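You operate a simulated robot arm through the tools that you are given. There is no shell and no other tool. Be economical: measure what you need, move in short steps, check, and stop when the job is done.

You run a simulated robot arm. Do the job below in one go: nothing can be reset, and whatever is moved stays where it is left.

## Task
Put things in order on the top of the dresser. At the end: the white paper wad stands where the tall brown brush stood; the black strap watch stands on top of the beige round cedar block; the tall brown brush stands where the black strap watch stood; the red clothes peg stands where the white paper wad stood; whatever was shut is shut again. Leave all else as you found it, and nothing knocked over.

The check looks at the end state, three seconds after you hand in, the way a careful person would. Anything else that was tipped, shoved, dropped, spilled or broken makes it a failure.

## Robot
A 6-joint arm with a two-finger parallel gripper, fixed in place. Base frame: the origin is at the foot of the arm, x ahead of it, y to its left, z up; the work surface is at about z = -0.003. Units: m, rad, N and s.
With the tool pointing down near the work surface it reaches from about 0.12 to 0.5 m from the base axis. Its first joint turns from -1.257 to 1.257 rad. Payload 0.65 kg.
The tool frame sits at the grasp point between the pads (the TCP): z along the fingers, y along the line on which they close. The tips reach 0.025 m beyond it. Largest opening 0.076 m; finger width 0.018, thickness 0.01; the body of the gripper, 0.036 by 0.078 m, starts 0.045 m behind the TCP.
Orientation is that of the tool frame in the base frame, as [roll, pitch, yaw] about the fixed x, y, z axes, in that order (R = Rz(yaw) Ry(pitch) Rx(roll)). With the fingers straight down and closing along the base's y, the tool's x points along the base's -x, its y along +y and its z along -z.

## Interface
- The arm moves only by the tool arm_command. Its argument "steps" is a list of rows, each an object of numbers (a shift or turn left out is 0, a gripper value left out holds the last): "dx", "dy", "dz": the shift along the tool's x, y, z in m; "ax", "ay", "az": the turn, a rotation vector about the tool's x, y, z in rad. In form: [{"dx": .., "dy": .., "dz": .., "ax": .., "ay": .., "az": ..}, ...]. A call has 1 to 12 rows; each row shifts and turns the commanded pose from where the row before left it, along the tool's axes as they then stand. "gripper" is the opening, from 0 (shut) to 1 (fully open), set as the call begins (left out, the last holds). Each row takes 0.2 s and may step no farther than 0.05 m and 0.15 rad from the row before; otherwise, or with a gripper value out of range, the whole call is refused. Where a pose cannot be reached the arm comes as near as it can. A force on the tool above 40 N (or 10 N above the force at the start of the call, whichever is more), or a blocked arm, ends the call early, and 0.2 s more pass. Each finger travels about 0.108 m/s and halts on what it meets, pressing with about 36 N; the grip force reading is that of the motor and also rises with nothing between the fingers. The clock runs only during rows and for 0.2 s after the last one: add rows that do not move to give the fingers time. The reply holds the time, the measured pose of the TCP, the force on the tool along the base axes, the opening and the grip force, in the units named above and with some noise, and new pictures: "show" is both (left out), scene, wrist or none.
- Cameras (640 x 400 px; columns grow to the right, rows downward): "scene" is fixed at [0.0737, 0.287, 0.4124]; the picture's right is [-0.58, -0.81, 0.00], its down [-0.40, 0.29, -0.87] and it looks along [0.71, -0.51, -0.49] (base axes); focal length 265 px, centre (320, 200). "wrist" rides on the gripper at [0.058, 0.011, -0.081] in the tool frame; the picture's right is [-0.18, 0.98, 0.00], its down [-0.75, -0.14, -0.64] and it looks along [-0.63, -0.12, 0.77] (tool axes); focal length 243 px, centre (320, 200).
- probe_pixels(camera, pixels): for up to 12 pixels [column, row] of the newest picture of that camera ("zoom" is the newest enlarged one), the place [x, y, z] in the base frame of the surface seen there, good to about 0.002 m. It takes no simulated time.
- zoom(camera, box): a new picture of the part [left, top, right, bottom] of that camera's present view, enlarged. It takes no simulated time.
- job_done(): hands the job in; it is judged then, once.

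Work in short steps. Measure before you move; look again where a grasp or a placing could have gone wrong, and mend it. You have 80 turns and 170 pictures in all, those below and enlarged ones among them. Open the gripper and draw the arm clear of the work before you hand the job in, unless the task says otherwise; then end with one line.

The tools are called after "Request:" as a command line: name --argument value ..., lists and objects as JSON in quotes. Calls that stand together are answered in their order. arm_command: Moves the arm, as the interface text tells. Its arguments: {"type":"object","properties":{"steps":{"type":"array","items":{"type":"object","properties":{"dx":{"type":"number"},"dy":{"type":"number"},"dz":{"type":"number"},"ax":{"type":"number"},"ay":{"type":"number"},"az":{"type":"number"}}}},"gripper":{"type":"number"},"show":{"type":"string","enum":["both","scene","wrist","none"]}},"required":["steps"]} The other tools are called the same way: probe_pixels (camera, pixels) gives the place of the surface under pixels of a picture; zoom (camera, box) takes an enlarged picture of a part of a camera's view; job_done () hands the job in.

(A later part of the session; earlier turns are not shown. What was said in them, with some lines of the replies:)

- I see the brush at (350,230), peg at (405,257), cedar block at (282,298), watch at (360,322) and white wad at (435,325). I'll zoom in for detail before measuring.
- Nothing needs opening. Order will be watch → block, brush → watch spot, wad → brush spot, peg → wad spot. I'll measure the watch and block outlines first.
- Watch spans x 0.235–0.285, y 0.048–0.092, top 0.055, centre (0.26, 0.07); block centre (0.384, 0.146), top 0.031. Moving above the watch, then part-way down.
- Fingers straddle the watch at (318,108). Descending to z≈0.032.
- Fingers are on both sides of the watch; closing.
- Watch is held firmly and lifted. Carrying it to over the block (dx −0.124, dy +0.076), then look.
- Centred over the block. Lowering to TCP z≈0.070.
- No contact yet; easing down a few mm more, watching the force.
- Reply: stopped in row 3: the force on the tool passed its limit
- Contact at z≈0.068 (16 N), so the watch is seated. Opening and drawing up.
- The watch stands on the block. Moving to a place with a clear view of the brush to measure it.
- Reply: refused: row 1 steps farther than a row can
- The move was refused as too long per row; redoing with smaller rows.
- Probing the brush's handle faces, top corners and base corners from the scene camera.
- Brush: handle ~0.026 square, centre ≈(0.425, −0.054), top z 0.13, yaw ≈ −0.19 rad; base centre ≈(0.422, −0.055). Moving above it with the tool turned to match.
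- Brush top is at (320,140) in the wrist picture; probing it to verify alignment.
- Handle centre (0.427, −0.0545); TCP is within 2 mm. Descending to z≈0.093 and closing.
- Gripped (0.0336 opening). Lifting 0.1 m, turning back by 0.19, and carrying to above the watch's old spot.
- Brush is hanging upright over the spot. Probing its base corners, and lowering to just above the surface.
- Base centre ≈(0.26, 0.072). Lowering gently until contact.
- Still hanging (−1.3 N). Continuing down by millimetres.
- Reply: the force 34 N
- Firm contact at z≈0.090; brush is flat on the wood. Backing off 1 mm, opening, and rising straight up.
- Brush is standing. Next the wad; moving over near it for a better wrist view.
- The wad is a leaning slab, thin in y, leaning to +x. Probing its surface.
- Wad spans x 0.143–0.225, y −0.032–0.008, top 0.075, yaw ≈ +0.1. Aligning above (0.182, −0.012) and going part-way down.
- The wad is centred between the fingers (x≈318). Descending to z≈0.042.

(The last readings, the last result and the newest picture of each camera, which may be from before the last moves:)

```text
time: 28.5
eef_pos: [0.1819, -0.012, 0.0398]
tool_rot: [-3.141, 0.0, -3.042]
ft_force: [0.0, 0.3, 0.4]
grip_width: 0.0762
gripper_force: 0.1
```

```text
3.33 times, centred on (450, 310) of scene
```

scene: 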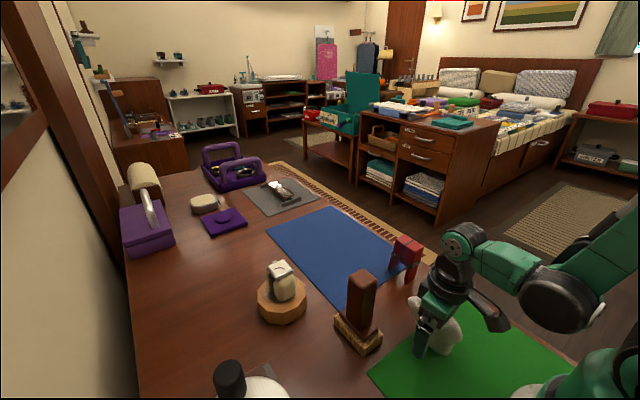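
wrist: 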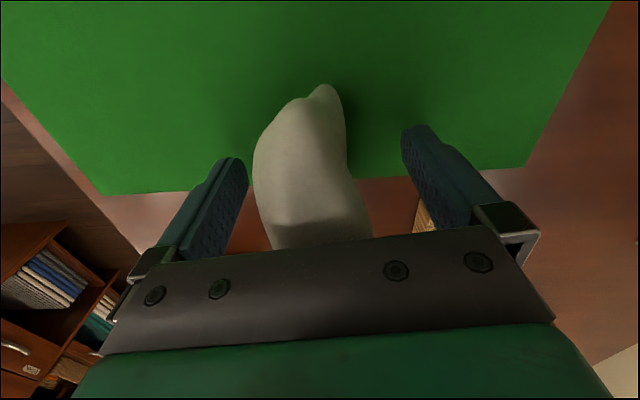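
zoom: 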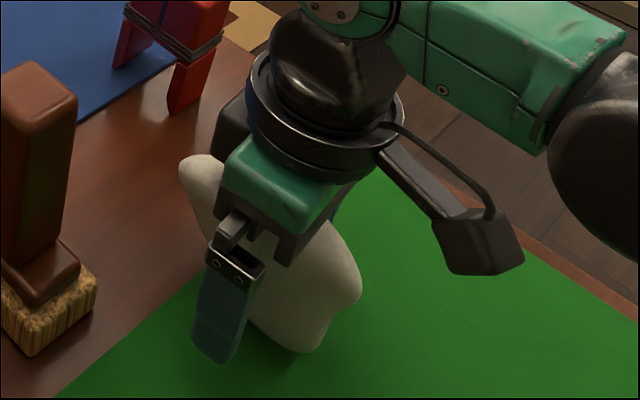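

Both fingers clear and level with the wad's waist. Closing and checking.

Request:
arm_command --steps '[{}, {}, {}, {}]' --gripper 0

Request:
zoom --camera "scene" --box '[370, 250, 530, 370]'

```text
time: 29.5
eef_pos: [0.183, -0.0121, 0.0398]
tool_rot: [-3.141, 0.0, -3.042]
ft_force: [-0.1, 0.0, 0.8]
grip_width: 0.0433
gripper_force: 35.7
```

scene: 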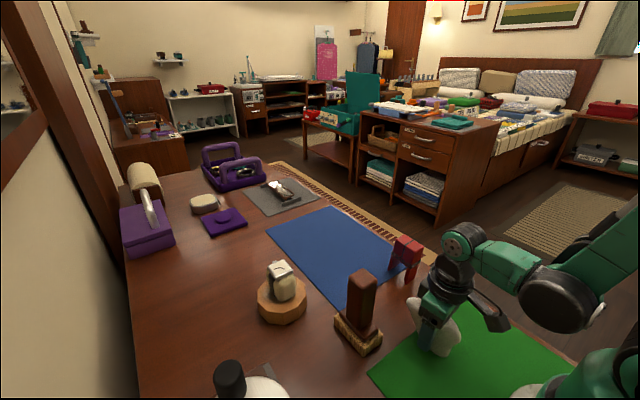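
wrist: 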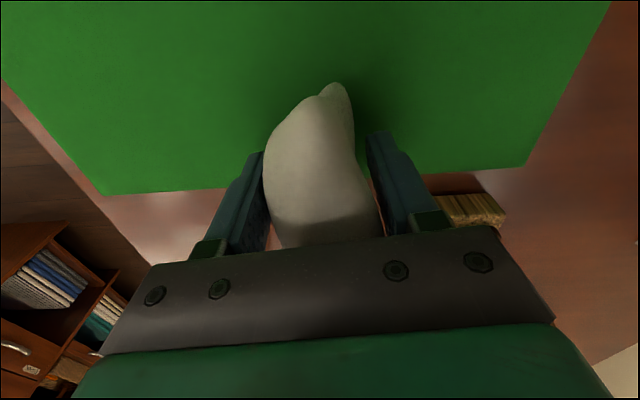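

```text
3.33 times, centred on (450, 310) of scene
```

zoom: 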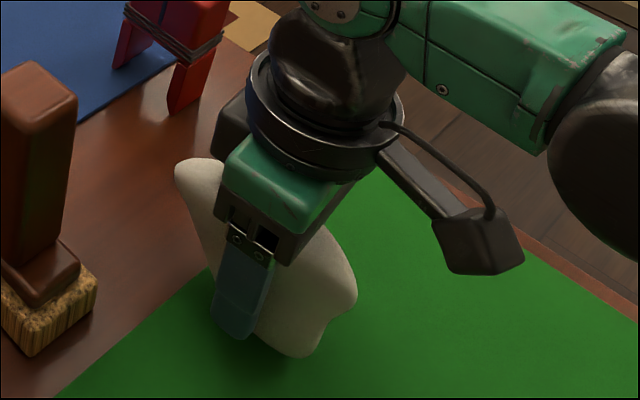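

Gripped at 0.043 wide. Lifting and checking that it doesn't swing in the grip.

Request:
arm_command --steps '[{"dz": -0.02}, {"dz": -0.04}, {"dz": -0.05}, {}]'

Request:
zoom --camera "scene" --box '[370, 180, 530, 300]'

```text
time: 30.5
eef_pos: [0.1823, -0.0117, 0.1511]
tool_rot: [-3.14, -0.001, -3.042]
ft_force: [-0.6, -0.4, -1.0]
grip_width: 0.0435
gripper_force: 35.6
```

scene: 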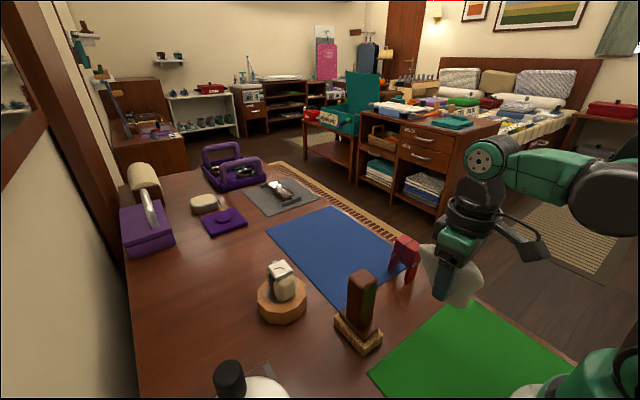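
wrist: 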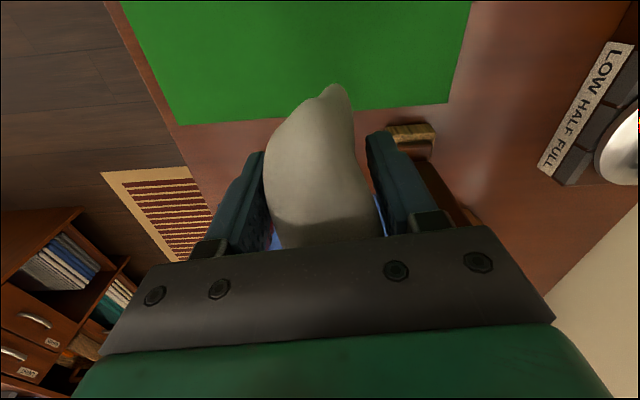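

```text
3.33 times, centred on (450, 240) of scene
```

zoom: 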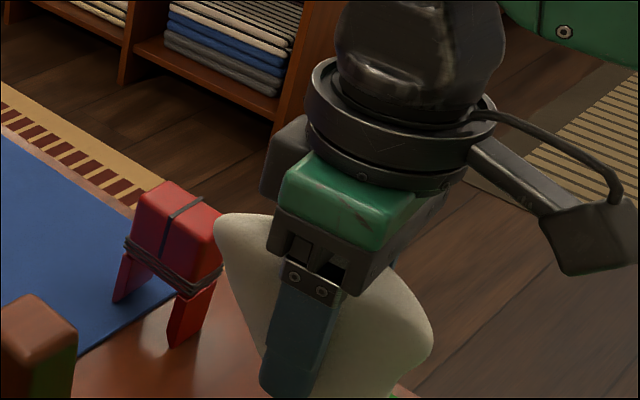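

Hold is unchanged. Raising to z≈0.2 and carrying it to the brush's old spot, TCP (0.426, −0.055).

Request:
arm_command --steps '[{"dz": -0.048}, {"az": 0.1}, {"dx": -0.0407, "dy": -0.0072}, {"dx": -0.0407, "dy": -0.0072}, {"dx": -0.0407, "dy": -0.0072}, {"dx": -0.0407, "dy": -0.0072}, {"dx": -0.0407, "dy": -0.0072}, {"dx": -0.0407, "dy": -0.0072}, {}, {"dz": 0.05}, {"dz": 0.05}, {}]'

Request:
zoom --camera "scene" --box '[270, 150, 430, 270]'

```text
time: 33.1
eef_pos: [0.4256, -0.0544, 0.0983]
tool_rot: [-3.14, 0.0, -3.142]
ft_force: [-1.1, -0.3, -0.2]
grip_width: 0.0435
gripper_force: 35.7
```

scene: 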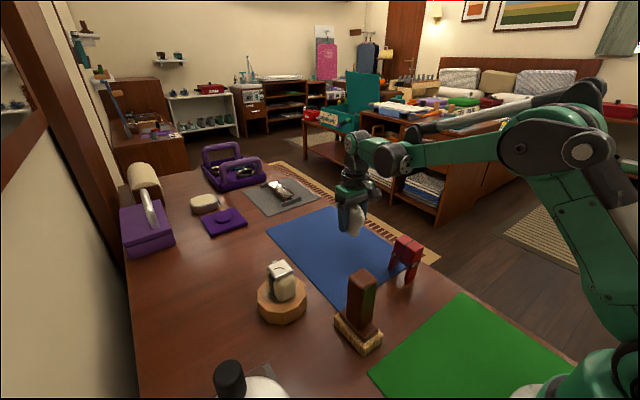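
wrist: 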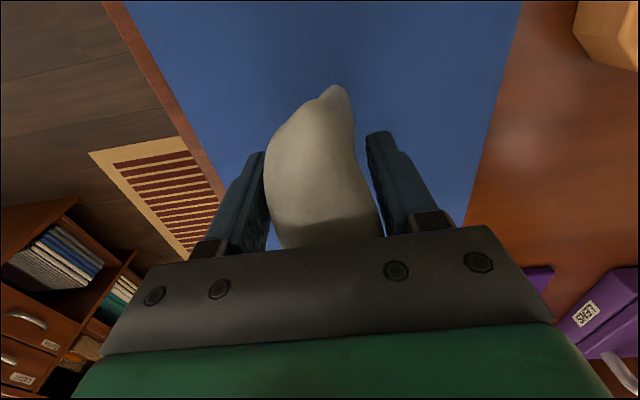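

```text
3.33 times, centred on (350, 210) of scene
```

zoom: 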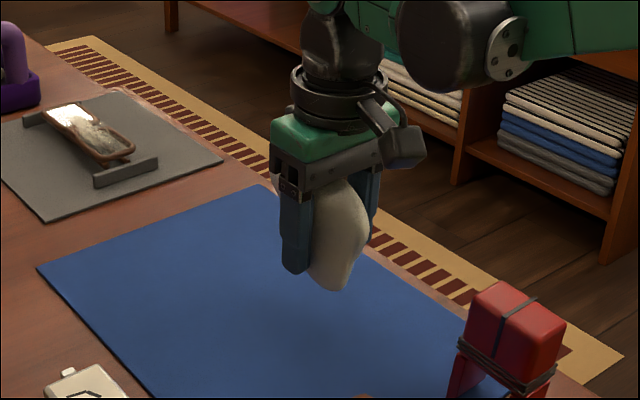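

Wad hangs upright over the spot. Lowering to ~0.045 then easing to contact near 0.040.

Request:
arm_command --steps '[{"dz": 0.04}, {"dz": 0.013}, {}]' --show "none"

Request:
arm_command --steps '[{"dz": 0.001}, {"dz": 0.001}, {"dz": 0.001}, {}]' --show "scene"

```text
time: 33.9
eef_pos: [0.4265, -0.0541, 0.0458]
tool_rot: [-3.141, 0.0, 3.141]
ft_force: [-0.1, 0.2, -0.8]
grip_width: 0.0432
gripper_force: 36.3
```

```text
time: 34.9
eef_pos: [0.4259, -0.0542, 0.0426]
tool_rot: [-3.141, -0.001, 3.141]
ft_force: [0.2, -0.2, -0.1]
grip_width: 0.0436
gripper_force: 36.0
```

scene: 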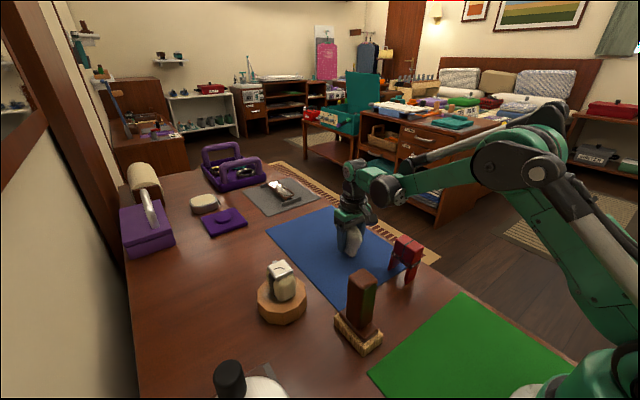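

No contact yet; a further 3 mm in small steps.

Request:
arm_command --steps '[{"dz": 0.001}, {"dz": 0.001}, {}]' --show "none"

Request:
arm_command --steps '[{"dz": 0.0007}, {"dz": 0.0007}, {}]' --show "none"

```text
time: 35.7
eef_pos: [0.4276, -0.0529, 0.0401]
tool_rot: [-3.14, -0.001, 3.141]
ft_force: [0.2, -0.8, 0.1]
grip_width: 0.043
gripper_force: 36.1
```

```text
time: 36.5
eef_pos: [0.4282, -0.0546, 0.0388]
tool_rot: [-3.139, 0.003, -3.14]
ft_force: [-2.4, 1.8, 33.0]
grip_width: 0.0435
gripper_force: 35.8
```

Contact (33 N). Backing off slightly and opening in two stages to avoid a kick.

Request:
arm_command --steps '[{"dz": -0.001}, {}]' --show "none"

Request:
arm_command --steps '[{}, {}]' --gripper 0.63 --show "none"

Request:
arm_command --steps '[{}, {}]' --gripper 1

Request:
zoom --camera "scene" --box '[270, 160, 430, 280]'

```text
time: 37.1
eef_pos: [0.4274, -0.0553, 0.0389]
tool_rot: [-3.141, -0.001, -3.141]
ft_force: [-0.5, 1.7, 3.2]
grip_width: 0.0431
gripper_force: 35.7
```

```text
time: 37.7
eef_pos: [0.4272, -0.055, 0.0402]
tool_rot: [-3.141, -0.001, 3.141]
ft_force: [0.3, -0.1, -0.2]
grip_width: 0.0479
gripper_force: 0.0
```

```text
time: 38.3
eef_pos: [0.4276, -0.055, 0.0391]
tool_rot: [-3.14, -0.002, 3.141]
ft_force: [-0.3, -0.9, 0.0]
grip_width: 0.0764
gripper_force: 0.0
```

scene: 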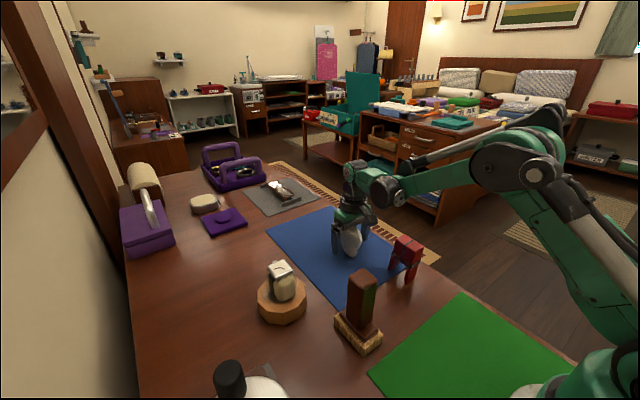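
wrist: 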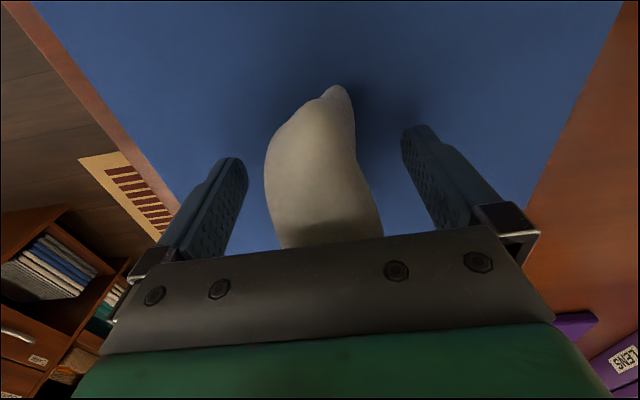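

```text
3.33 times, centred on (350, 220) of scene
```

zoom: 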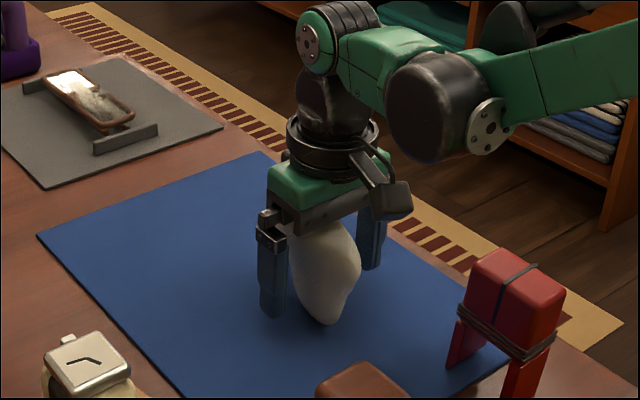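

Released and still standing. Rising straight up, then back to view the peg.

Request:
arm_command --steps '[{"dz": -0.03}, {"dz": -0.05}, {"dz": -0.05}, {"dz": -0.04}, {"dx": 0.05}, {"dx": 0.05}, {"dx": 0.05}, {"dx": 0.04, "dy": -0.02}, {}]'

Request:
zoom --camera "scene" --box '[300, 180, 460, 300]'

Request:
zoom --camera "wrist" --box '[220, 60, 420, 220]'

```text
time: 40.3
eef_pos: [0.2349, -0.0755, 0.2064]
tool_rot: [-3.14, 0.0, -3.141]
ft_force: [0.4, -0.3, 0.1]
grip_width: 0.0759
gripper_force: 0.1
```

scene: 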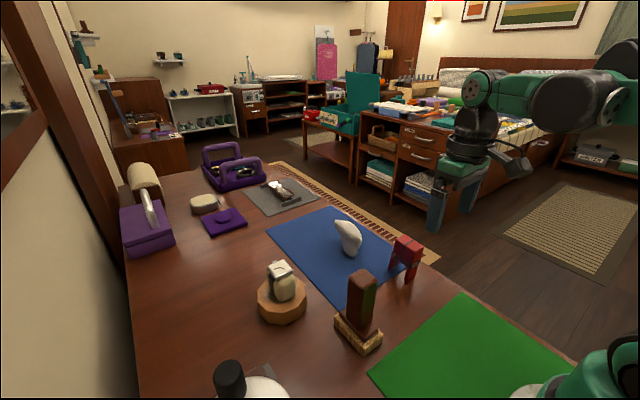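
wrist: 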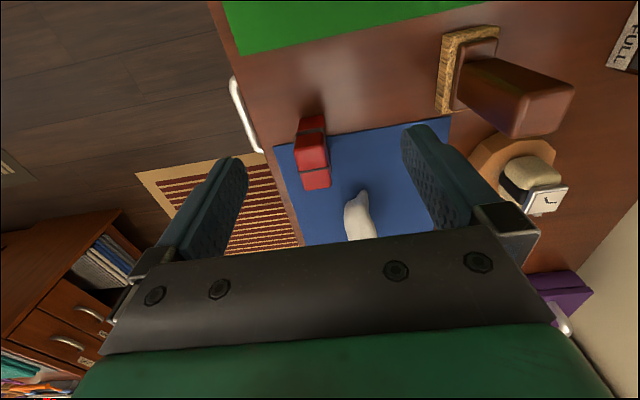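

```text
3.33 times, centred on (380, 240) of scene
```

zoom: 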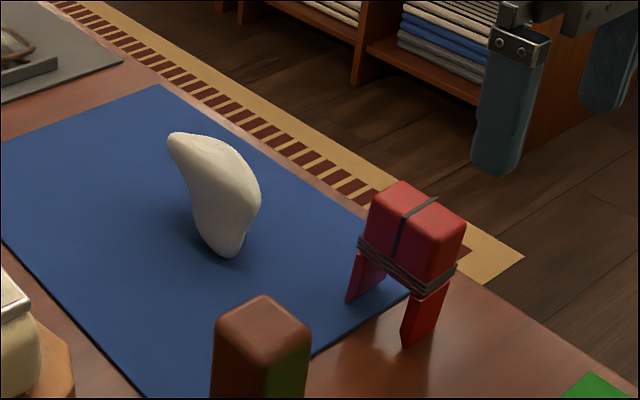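

```text
2.50 times, centred on (320, 140) of wrist
```

zoom: 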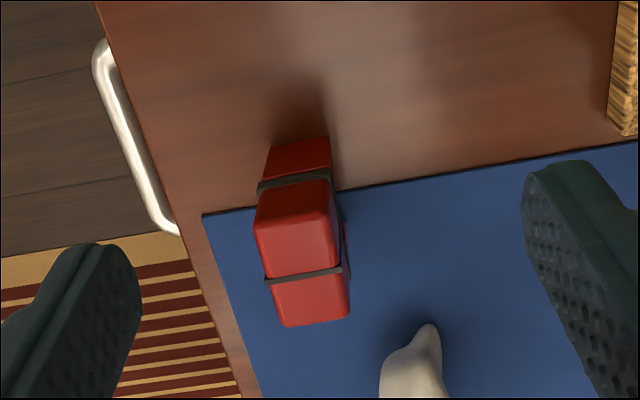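

The wad stands at its new place. Probing the peg (top at ~(310,155) wrist) and the wad's position.

Request:
probe_pixels --camera "zoom" --pixels '[[262, 225], [330, 215], [282, 320], [346, 312], [300, 265], [268, 168], [326, 160], [344, 260], [295, 145]]'

Request:
probe_pixels --camera "scene" --pixels '[[336, 222], [348, 255], [362, 240], [340, 240], [398, 235], [392, 238], [405, 249], [414, 240], [404, 283], [388, 268], [393, 248], [400, 255]]'

```text
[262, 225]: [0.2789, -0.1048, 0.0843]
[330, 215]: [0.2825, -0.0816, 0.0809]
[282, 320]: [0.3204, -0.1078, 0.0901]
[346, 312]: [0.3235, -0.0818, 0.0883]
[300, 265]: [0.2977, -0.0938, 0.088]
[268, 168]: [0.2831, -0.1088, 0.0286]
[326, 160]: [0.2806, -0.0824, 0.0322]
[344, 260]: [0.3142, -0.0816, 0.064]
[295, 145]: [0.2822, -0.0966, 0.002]
```

```text
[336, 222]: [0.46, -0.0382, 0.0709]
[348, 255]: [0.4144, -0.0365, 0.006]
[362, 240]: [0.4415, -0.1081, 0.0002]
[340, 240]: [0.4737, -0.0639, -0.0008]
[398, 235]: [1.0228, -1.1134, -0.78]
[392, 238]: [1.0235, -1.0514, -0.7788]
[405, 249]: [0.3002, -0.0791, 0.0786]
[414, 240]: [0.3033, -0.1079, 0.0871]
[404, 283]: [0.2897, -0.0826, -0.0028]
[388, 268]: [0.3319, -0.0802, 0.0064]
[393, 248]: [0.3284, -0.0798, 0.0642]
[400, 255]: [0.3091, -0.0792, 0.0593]
```

Peg: x 0.279–0.332, y −0.109…−0.080, top 0.09, centre (0.305, −0.0945). Moving above and descending to z≈0.06.

Request:
arm_command --steps '[{"dx": -0.035, "dy": -0.0095}, {"dx": -0.035, "dy": -0.0095}, {"az": 0.03}, {"dz": 0.05}, {}, {"dz": 0.05}, {"dz": 0.046}, {}]'

```text
time: 42.1
eef_pos: [0.3054, -0.0931, 0.0634]
tool_rot: [3.141, -0.001, 3.11]
ft_force: [0.6, -0.5, -0.5]
grip_width: 0.0759
gripper_force: 0.1
```

scene: 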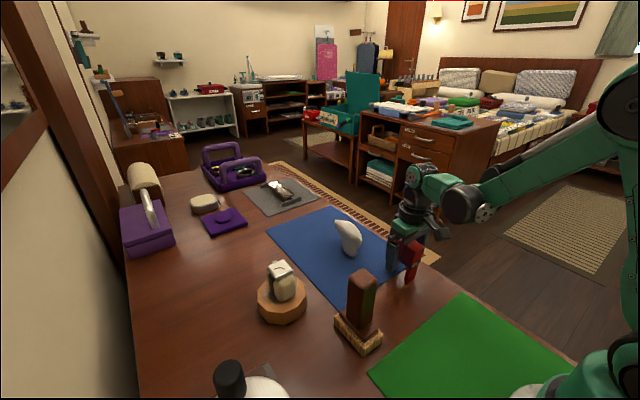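
wrist: 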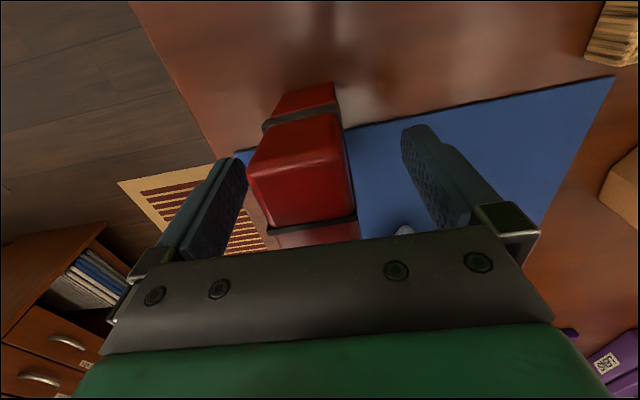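

Peg sits slightly left of centre; shift −3 mm in y and close.

Request:
arm_command --steps '[{"dy": -0.003, "dz": 0.003}, {}]' --show "none"

Request:
arm_command --steps '[{}, {}, {}, {}]' --gripper 0

```text
time: 42.7
eef_pos: [0.306, -0.0961, 0.0602]
tool_rot: [-3.14, -0.001, 3.112]
ft_force: [0.0, 0.1, 0.6]
grip_width: 0.0762
gripper_force: 0.0
```

```text
time: 43.7
eef_pos: [0.3058, -0.0953, 0.0595]
tool_rot: [-3.139, -0.001, 3.113]
ft_force: [0.1, -0.2, 0.2]
grip_width: 0.0292
gripper_force: 36.3
```

scene: 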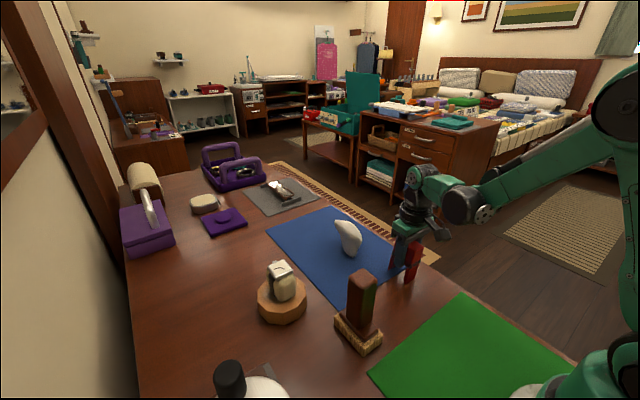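
wrist: 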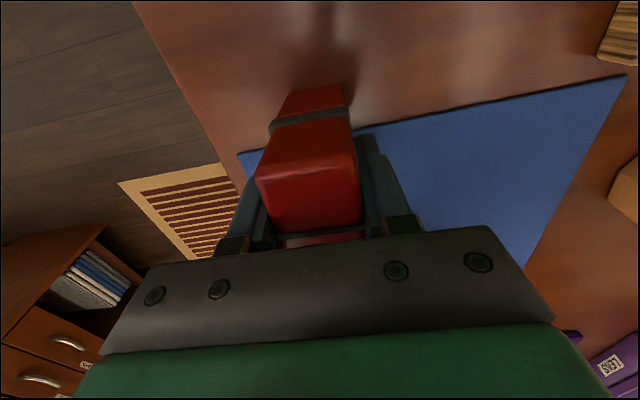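

Peg gripped (0.029). Lifting, and carrying to the wad's old spot at (0.178, −0.013).

Request:
arm_command --steps '[{"dz": -0.02}, {"dz": -0.035}, {"dz": -0.035}, {"az": -0.03}, {"dx": 0.032, "dy": 0.0205}, {"dx": 0.032, "dy": 0.0205}, {"dx": 0.032, "dy": 0.0205}, {"dx": 0.032, "dy": 0.0205}, {}, {"dz": 0.04}, {"dz": 0.035}, {}]'

Request:
zoom --camera "scene" --box '[370, 260, 530, 380]'

```text
time: 46.3
eef_pos: [0.1776, -0.0156, 0.0748]
tool_rot: [-3.14, 0.0, 3.141]
ft_force: [0.0, -0.2, -0.4]
grip_width: 0.0293
gripper_force: 36.6
```

scene: 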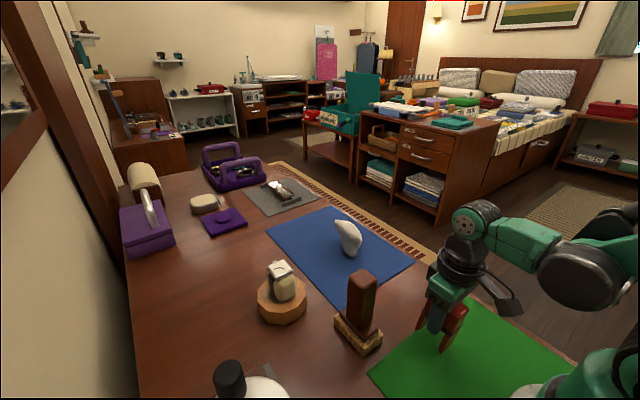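
wrist: 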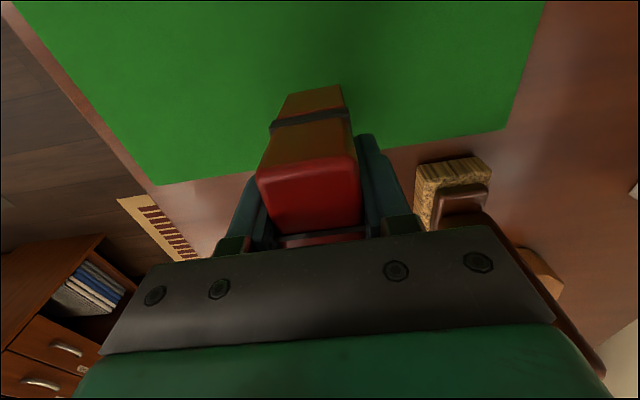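

```text
3.33 times, centred on (450, 320) of scene
```

zoom: 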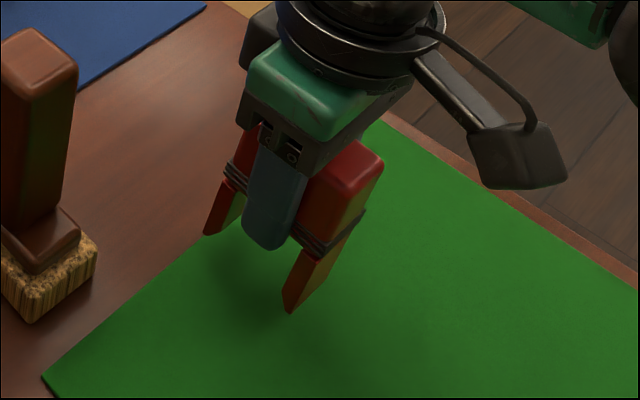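

Peg hangs upright. Checking where the green mat's edge lies so that both legs land on it.

Request:
probe_pixels --camera "wrist" --pixels '[[230, 174], [248, 171], [400, 145], [395, 150], [300, 110]]'

Request:
probe_pixels --camera "zoom" --pixels '[[215, 228], [290, 300], [200, 255], [190, 245], [240, 200], [310, 270]]'

```text
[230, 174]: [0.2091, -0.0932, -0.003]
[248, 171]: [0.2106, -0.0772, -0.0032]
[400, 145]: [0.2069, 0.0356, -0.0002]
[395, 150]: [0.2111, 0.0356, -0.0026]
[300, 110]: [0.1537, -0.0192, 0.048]
```

```text
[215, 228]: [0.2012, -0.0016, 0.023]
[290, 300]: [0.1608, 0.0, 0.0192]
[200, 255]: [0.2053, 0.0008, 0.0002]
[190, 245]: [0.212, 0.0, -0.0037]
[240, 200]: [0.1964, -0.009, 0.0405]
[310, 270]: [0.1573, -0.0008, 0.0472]
```

Mat edge is at x≈0.208; shifting 3 mm back (TCP x 0.175) and lowering to contact.

Request:
arm_command --steps '[{"dx": 0.003, "dy": 0.002, "dz": 0.008}, {"dz": 0.002}, {"dz": 0.001}, {}]' --show "none"

Request:
arm_command --steps '[{"dz": 0.001}, {"dz": 0.001}, {}]' --show "none"

```text
time: 47.3
eef_pos: [0.1754, -0.0117, 0.0641]
tool_rot: [-3.139, 0.0, 3.142]
ft_force: [-0.3, -0.8, -0.7]
grip_width: 0.0294
gripper_force: 36.2
```

```text
time: 48.1
eef_pos: [0.1758, -0.0124, 0.0619]
tool_rot: [-3.14, 0.001, 3.141]
ft_force: [-1.7, -0.6, 25.8]
grip_width: 0.0292
gripper_force: 35.9
```

Contact at z≈0.062 (26 N). Opening in stages and checking.

Request:
arm_command --steps '[{"dz": -0.0007}, {}]' --show "none"

Request:
arm_command --steps '[{}, {}]' --gripper 0.46 --show "none"

Request:
arm_command --steps '[{}, {}, {}]' --gripper 1

```text
time: 48.7
eef_pos: [0.1762, -0.0126, 0.0633]
tool_rot: [-3.139, 0.0, 3.141]
ft_force: [-0.1, -0.4, -0.4]
grip_width: 0.0291
gripper_force: 36.3
```

```text
time: 49.3
eef_pos: [0.1757, -0.0132, 0.0627]
tool_rot: [-3.14, 0.0, 3.141]
ft_force: [0.2, 0.8, -0.5]
grip_width: 0.0349
gripper_force: 0.0
```

```text
time: 50.1
eef_pos: [0.1758, -0.0114, 0.0631]
tool_rot: [-3.139, 0.0, -3.141]
ft_force: [-0.8, -0.5, 0.1]
grip_width: 0.0758
gripper_force: 0.0
```

scene: 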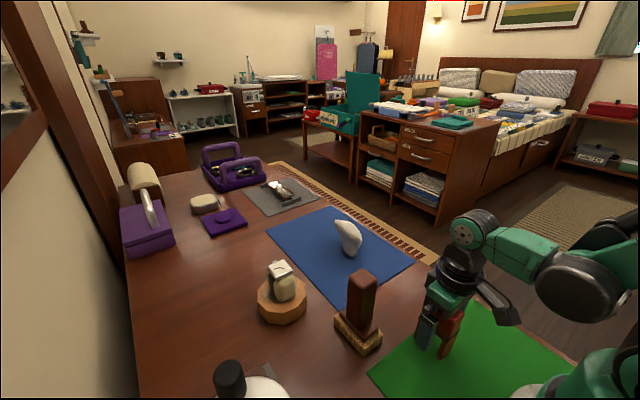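
wrist: 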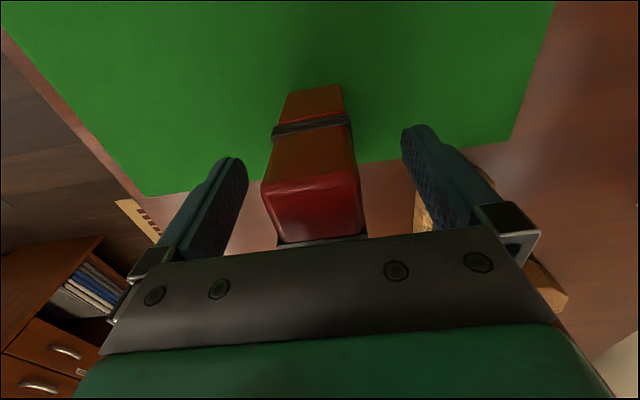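

Peg stands free between the open fingers. Rising clear and taking a final look.

Request:
arm_command --steps '[{"dz": -0.03}, {"dz": -0.05}, {"dz": -0.05}, {"dz": -0.05}, {"dz": -0.02}, {"dx": -0.03, "dy": -0.03}, {"dx": -0.03, "dy": -0.02}, {}]'

Request:
zoom --camera "scene" --box '[230, 190, 550, 390]'

Request:
probe_pixels --camera "scene" --pixels '[[347, 235], [336, 225], [355, 240], [348, 225], [440, 330], [360, 275], [279, 266], [345, 250], [352, 256]]'

```text
time: 51.9
eef_pos: [0.2345, -0.0611, 0.2612]
tool_rot: [-3.14, -0.001, 3.141]
ft_force: [0.2, 0.1, 0.4]
grip_width: 0.0762
gripper_force: 0.1
```

scene: 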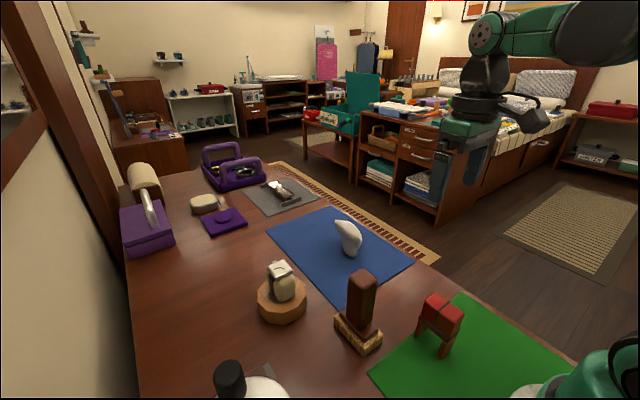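
wrist: 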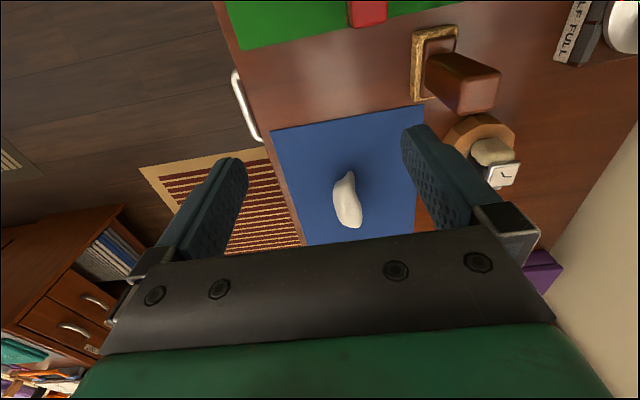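

```text
2.00 times, centred on (390, 290) of scene
```

zoom: 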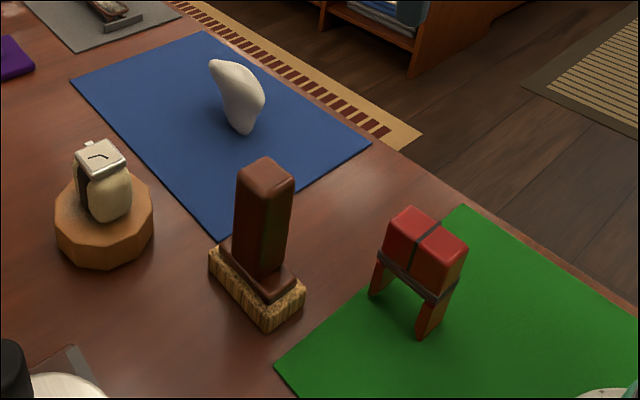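

```text
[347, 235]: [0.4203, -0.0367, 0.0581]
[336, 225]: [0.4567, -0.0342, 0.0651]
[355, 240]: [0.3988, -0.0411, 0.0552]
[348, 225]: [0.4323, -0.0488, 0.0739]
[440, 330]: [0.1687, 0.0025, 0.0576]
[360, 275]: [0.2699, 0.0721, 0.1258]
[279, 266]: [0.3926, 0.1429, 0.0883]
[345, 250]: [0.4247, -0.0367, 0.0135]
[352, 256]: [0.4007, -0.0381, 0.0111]
```

All four items stand at their targets: the wad is at about (0.425, −0.055), the brush at (0.26, 0.07), the peg at (0.175, −0.012), and the watch is on the block. The gripper is open and clear of the work, so I'm handing in.

Request:
job_done

```text
The job is handed in.
```

The paper wad, watch, brush and peg are all standing at their assigned places. I opened nothing, saw nothing else move, and handed the job in.
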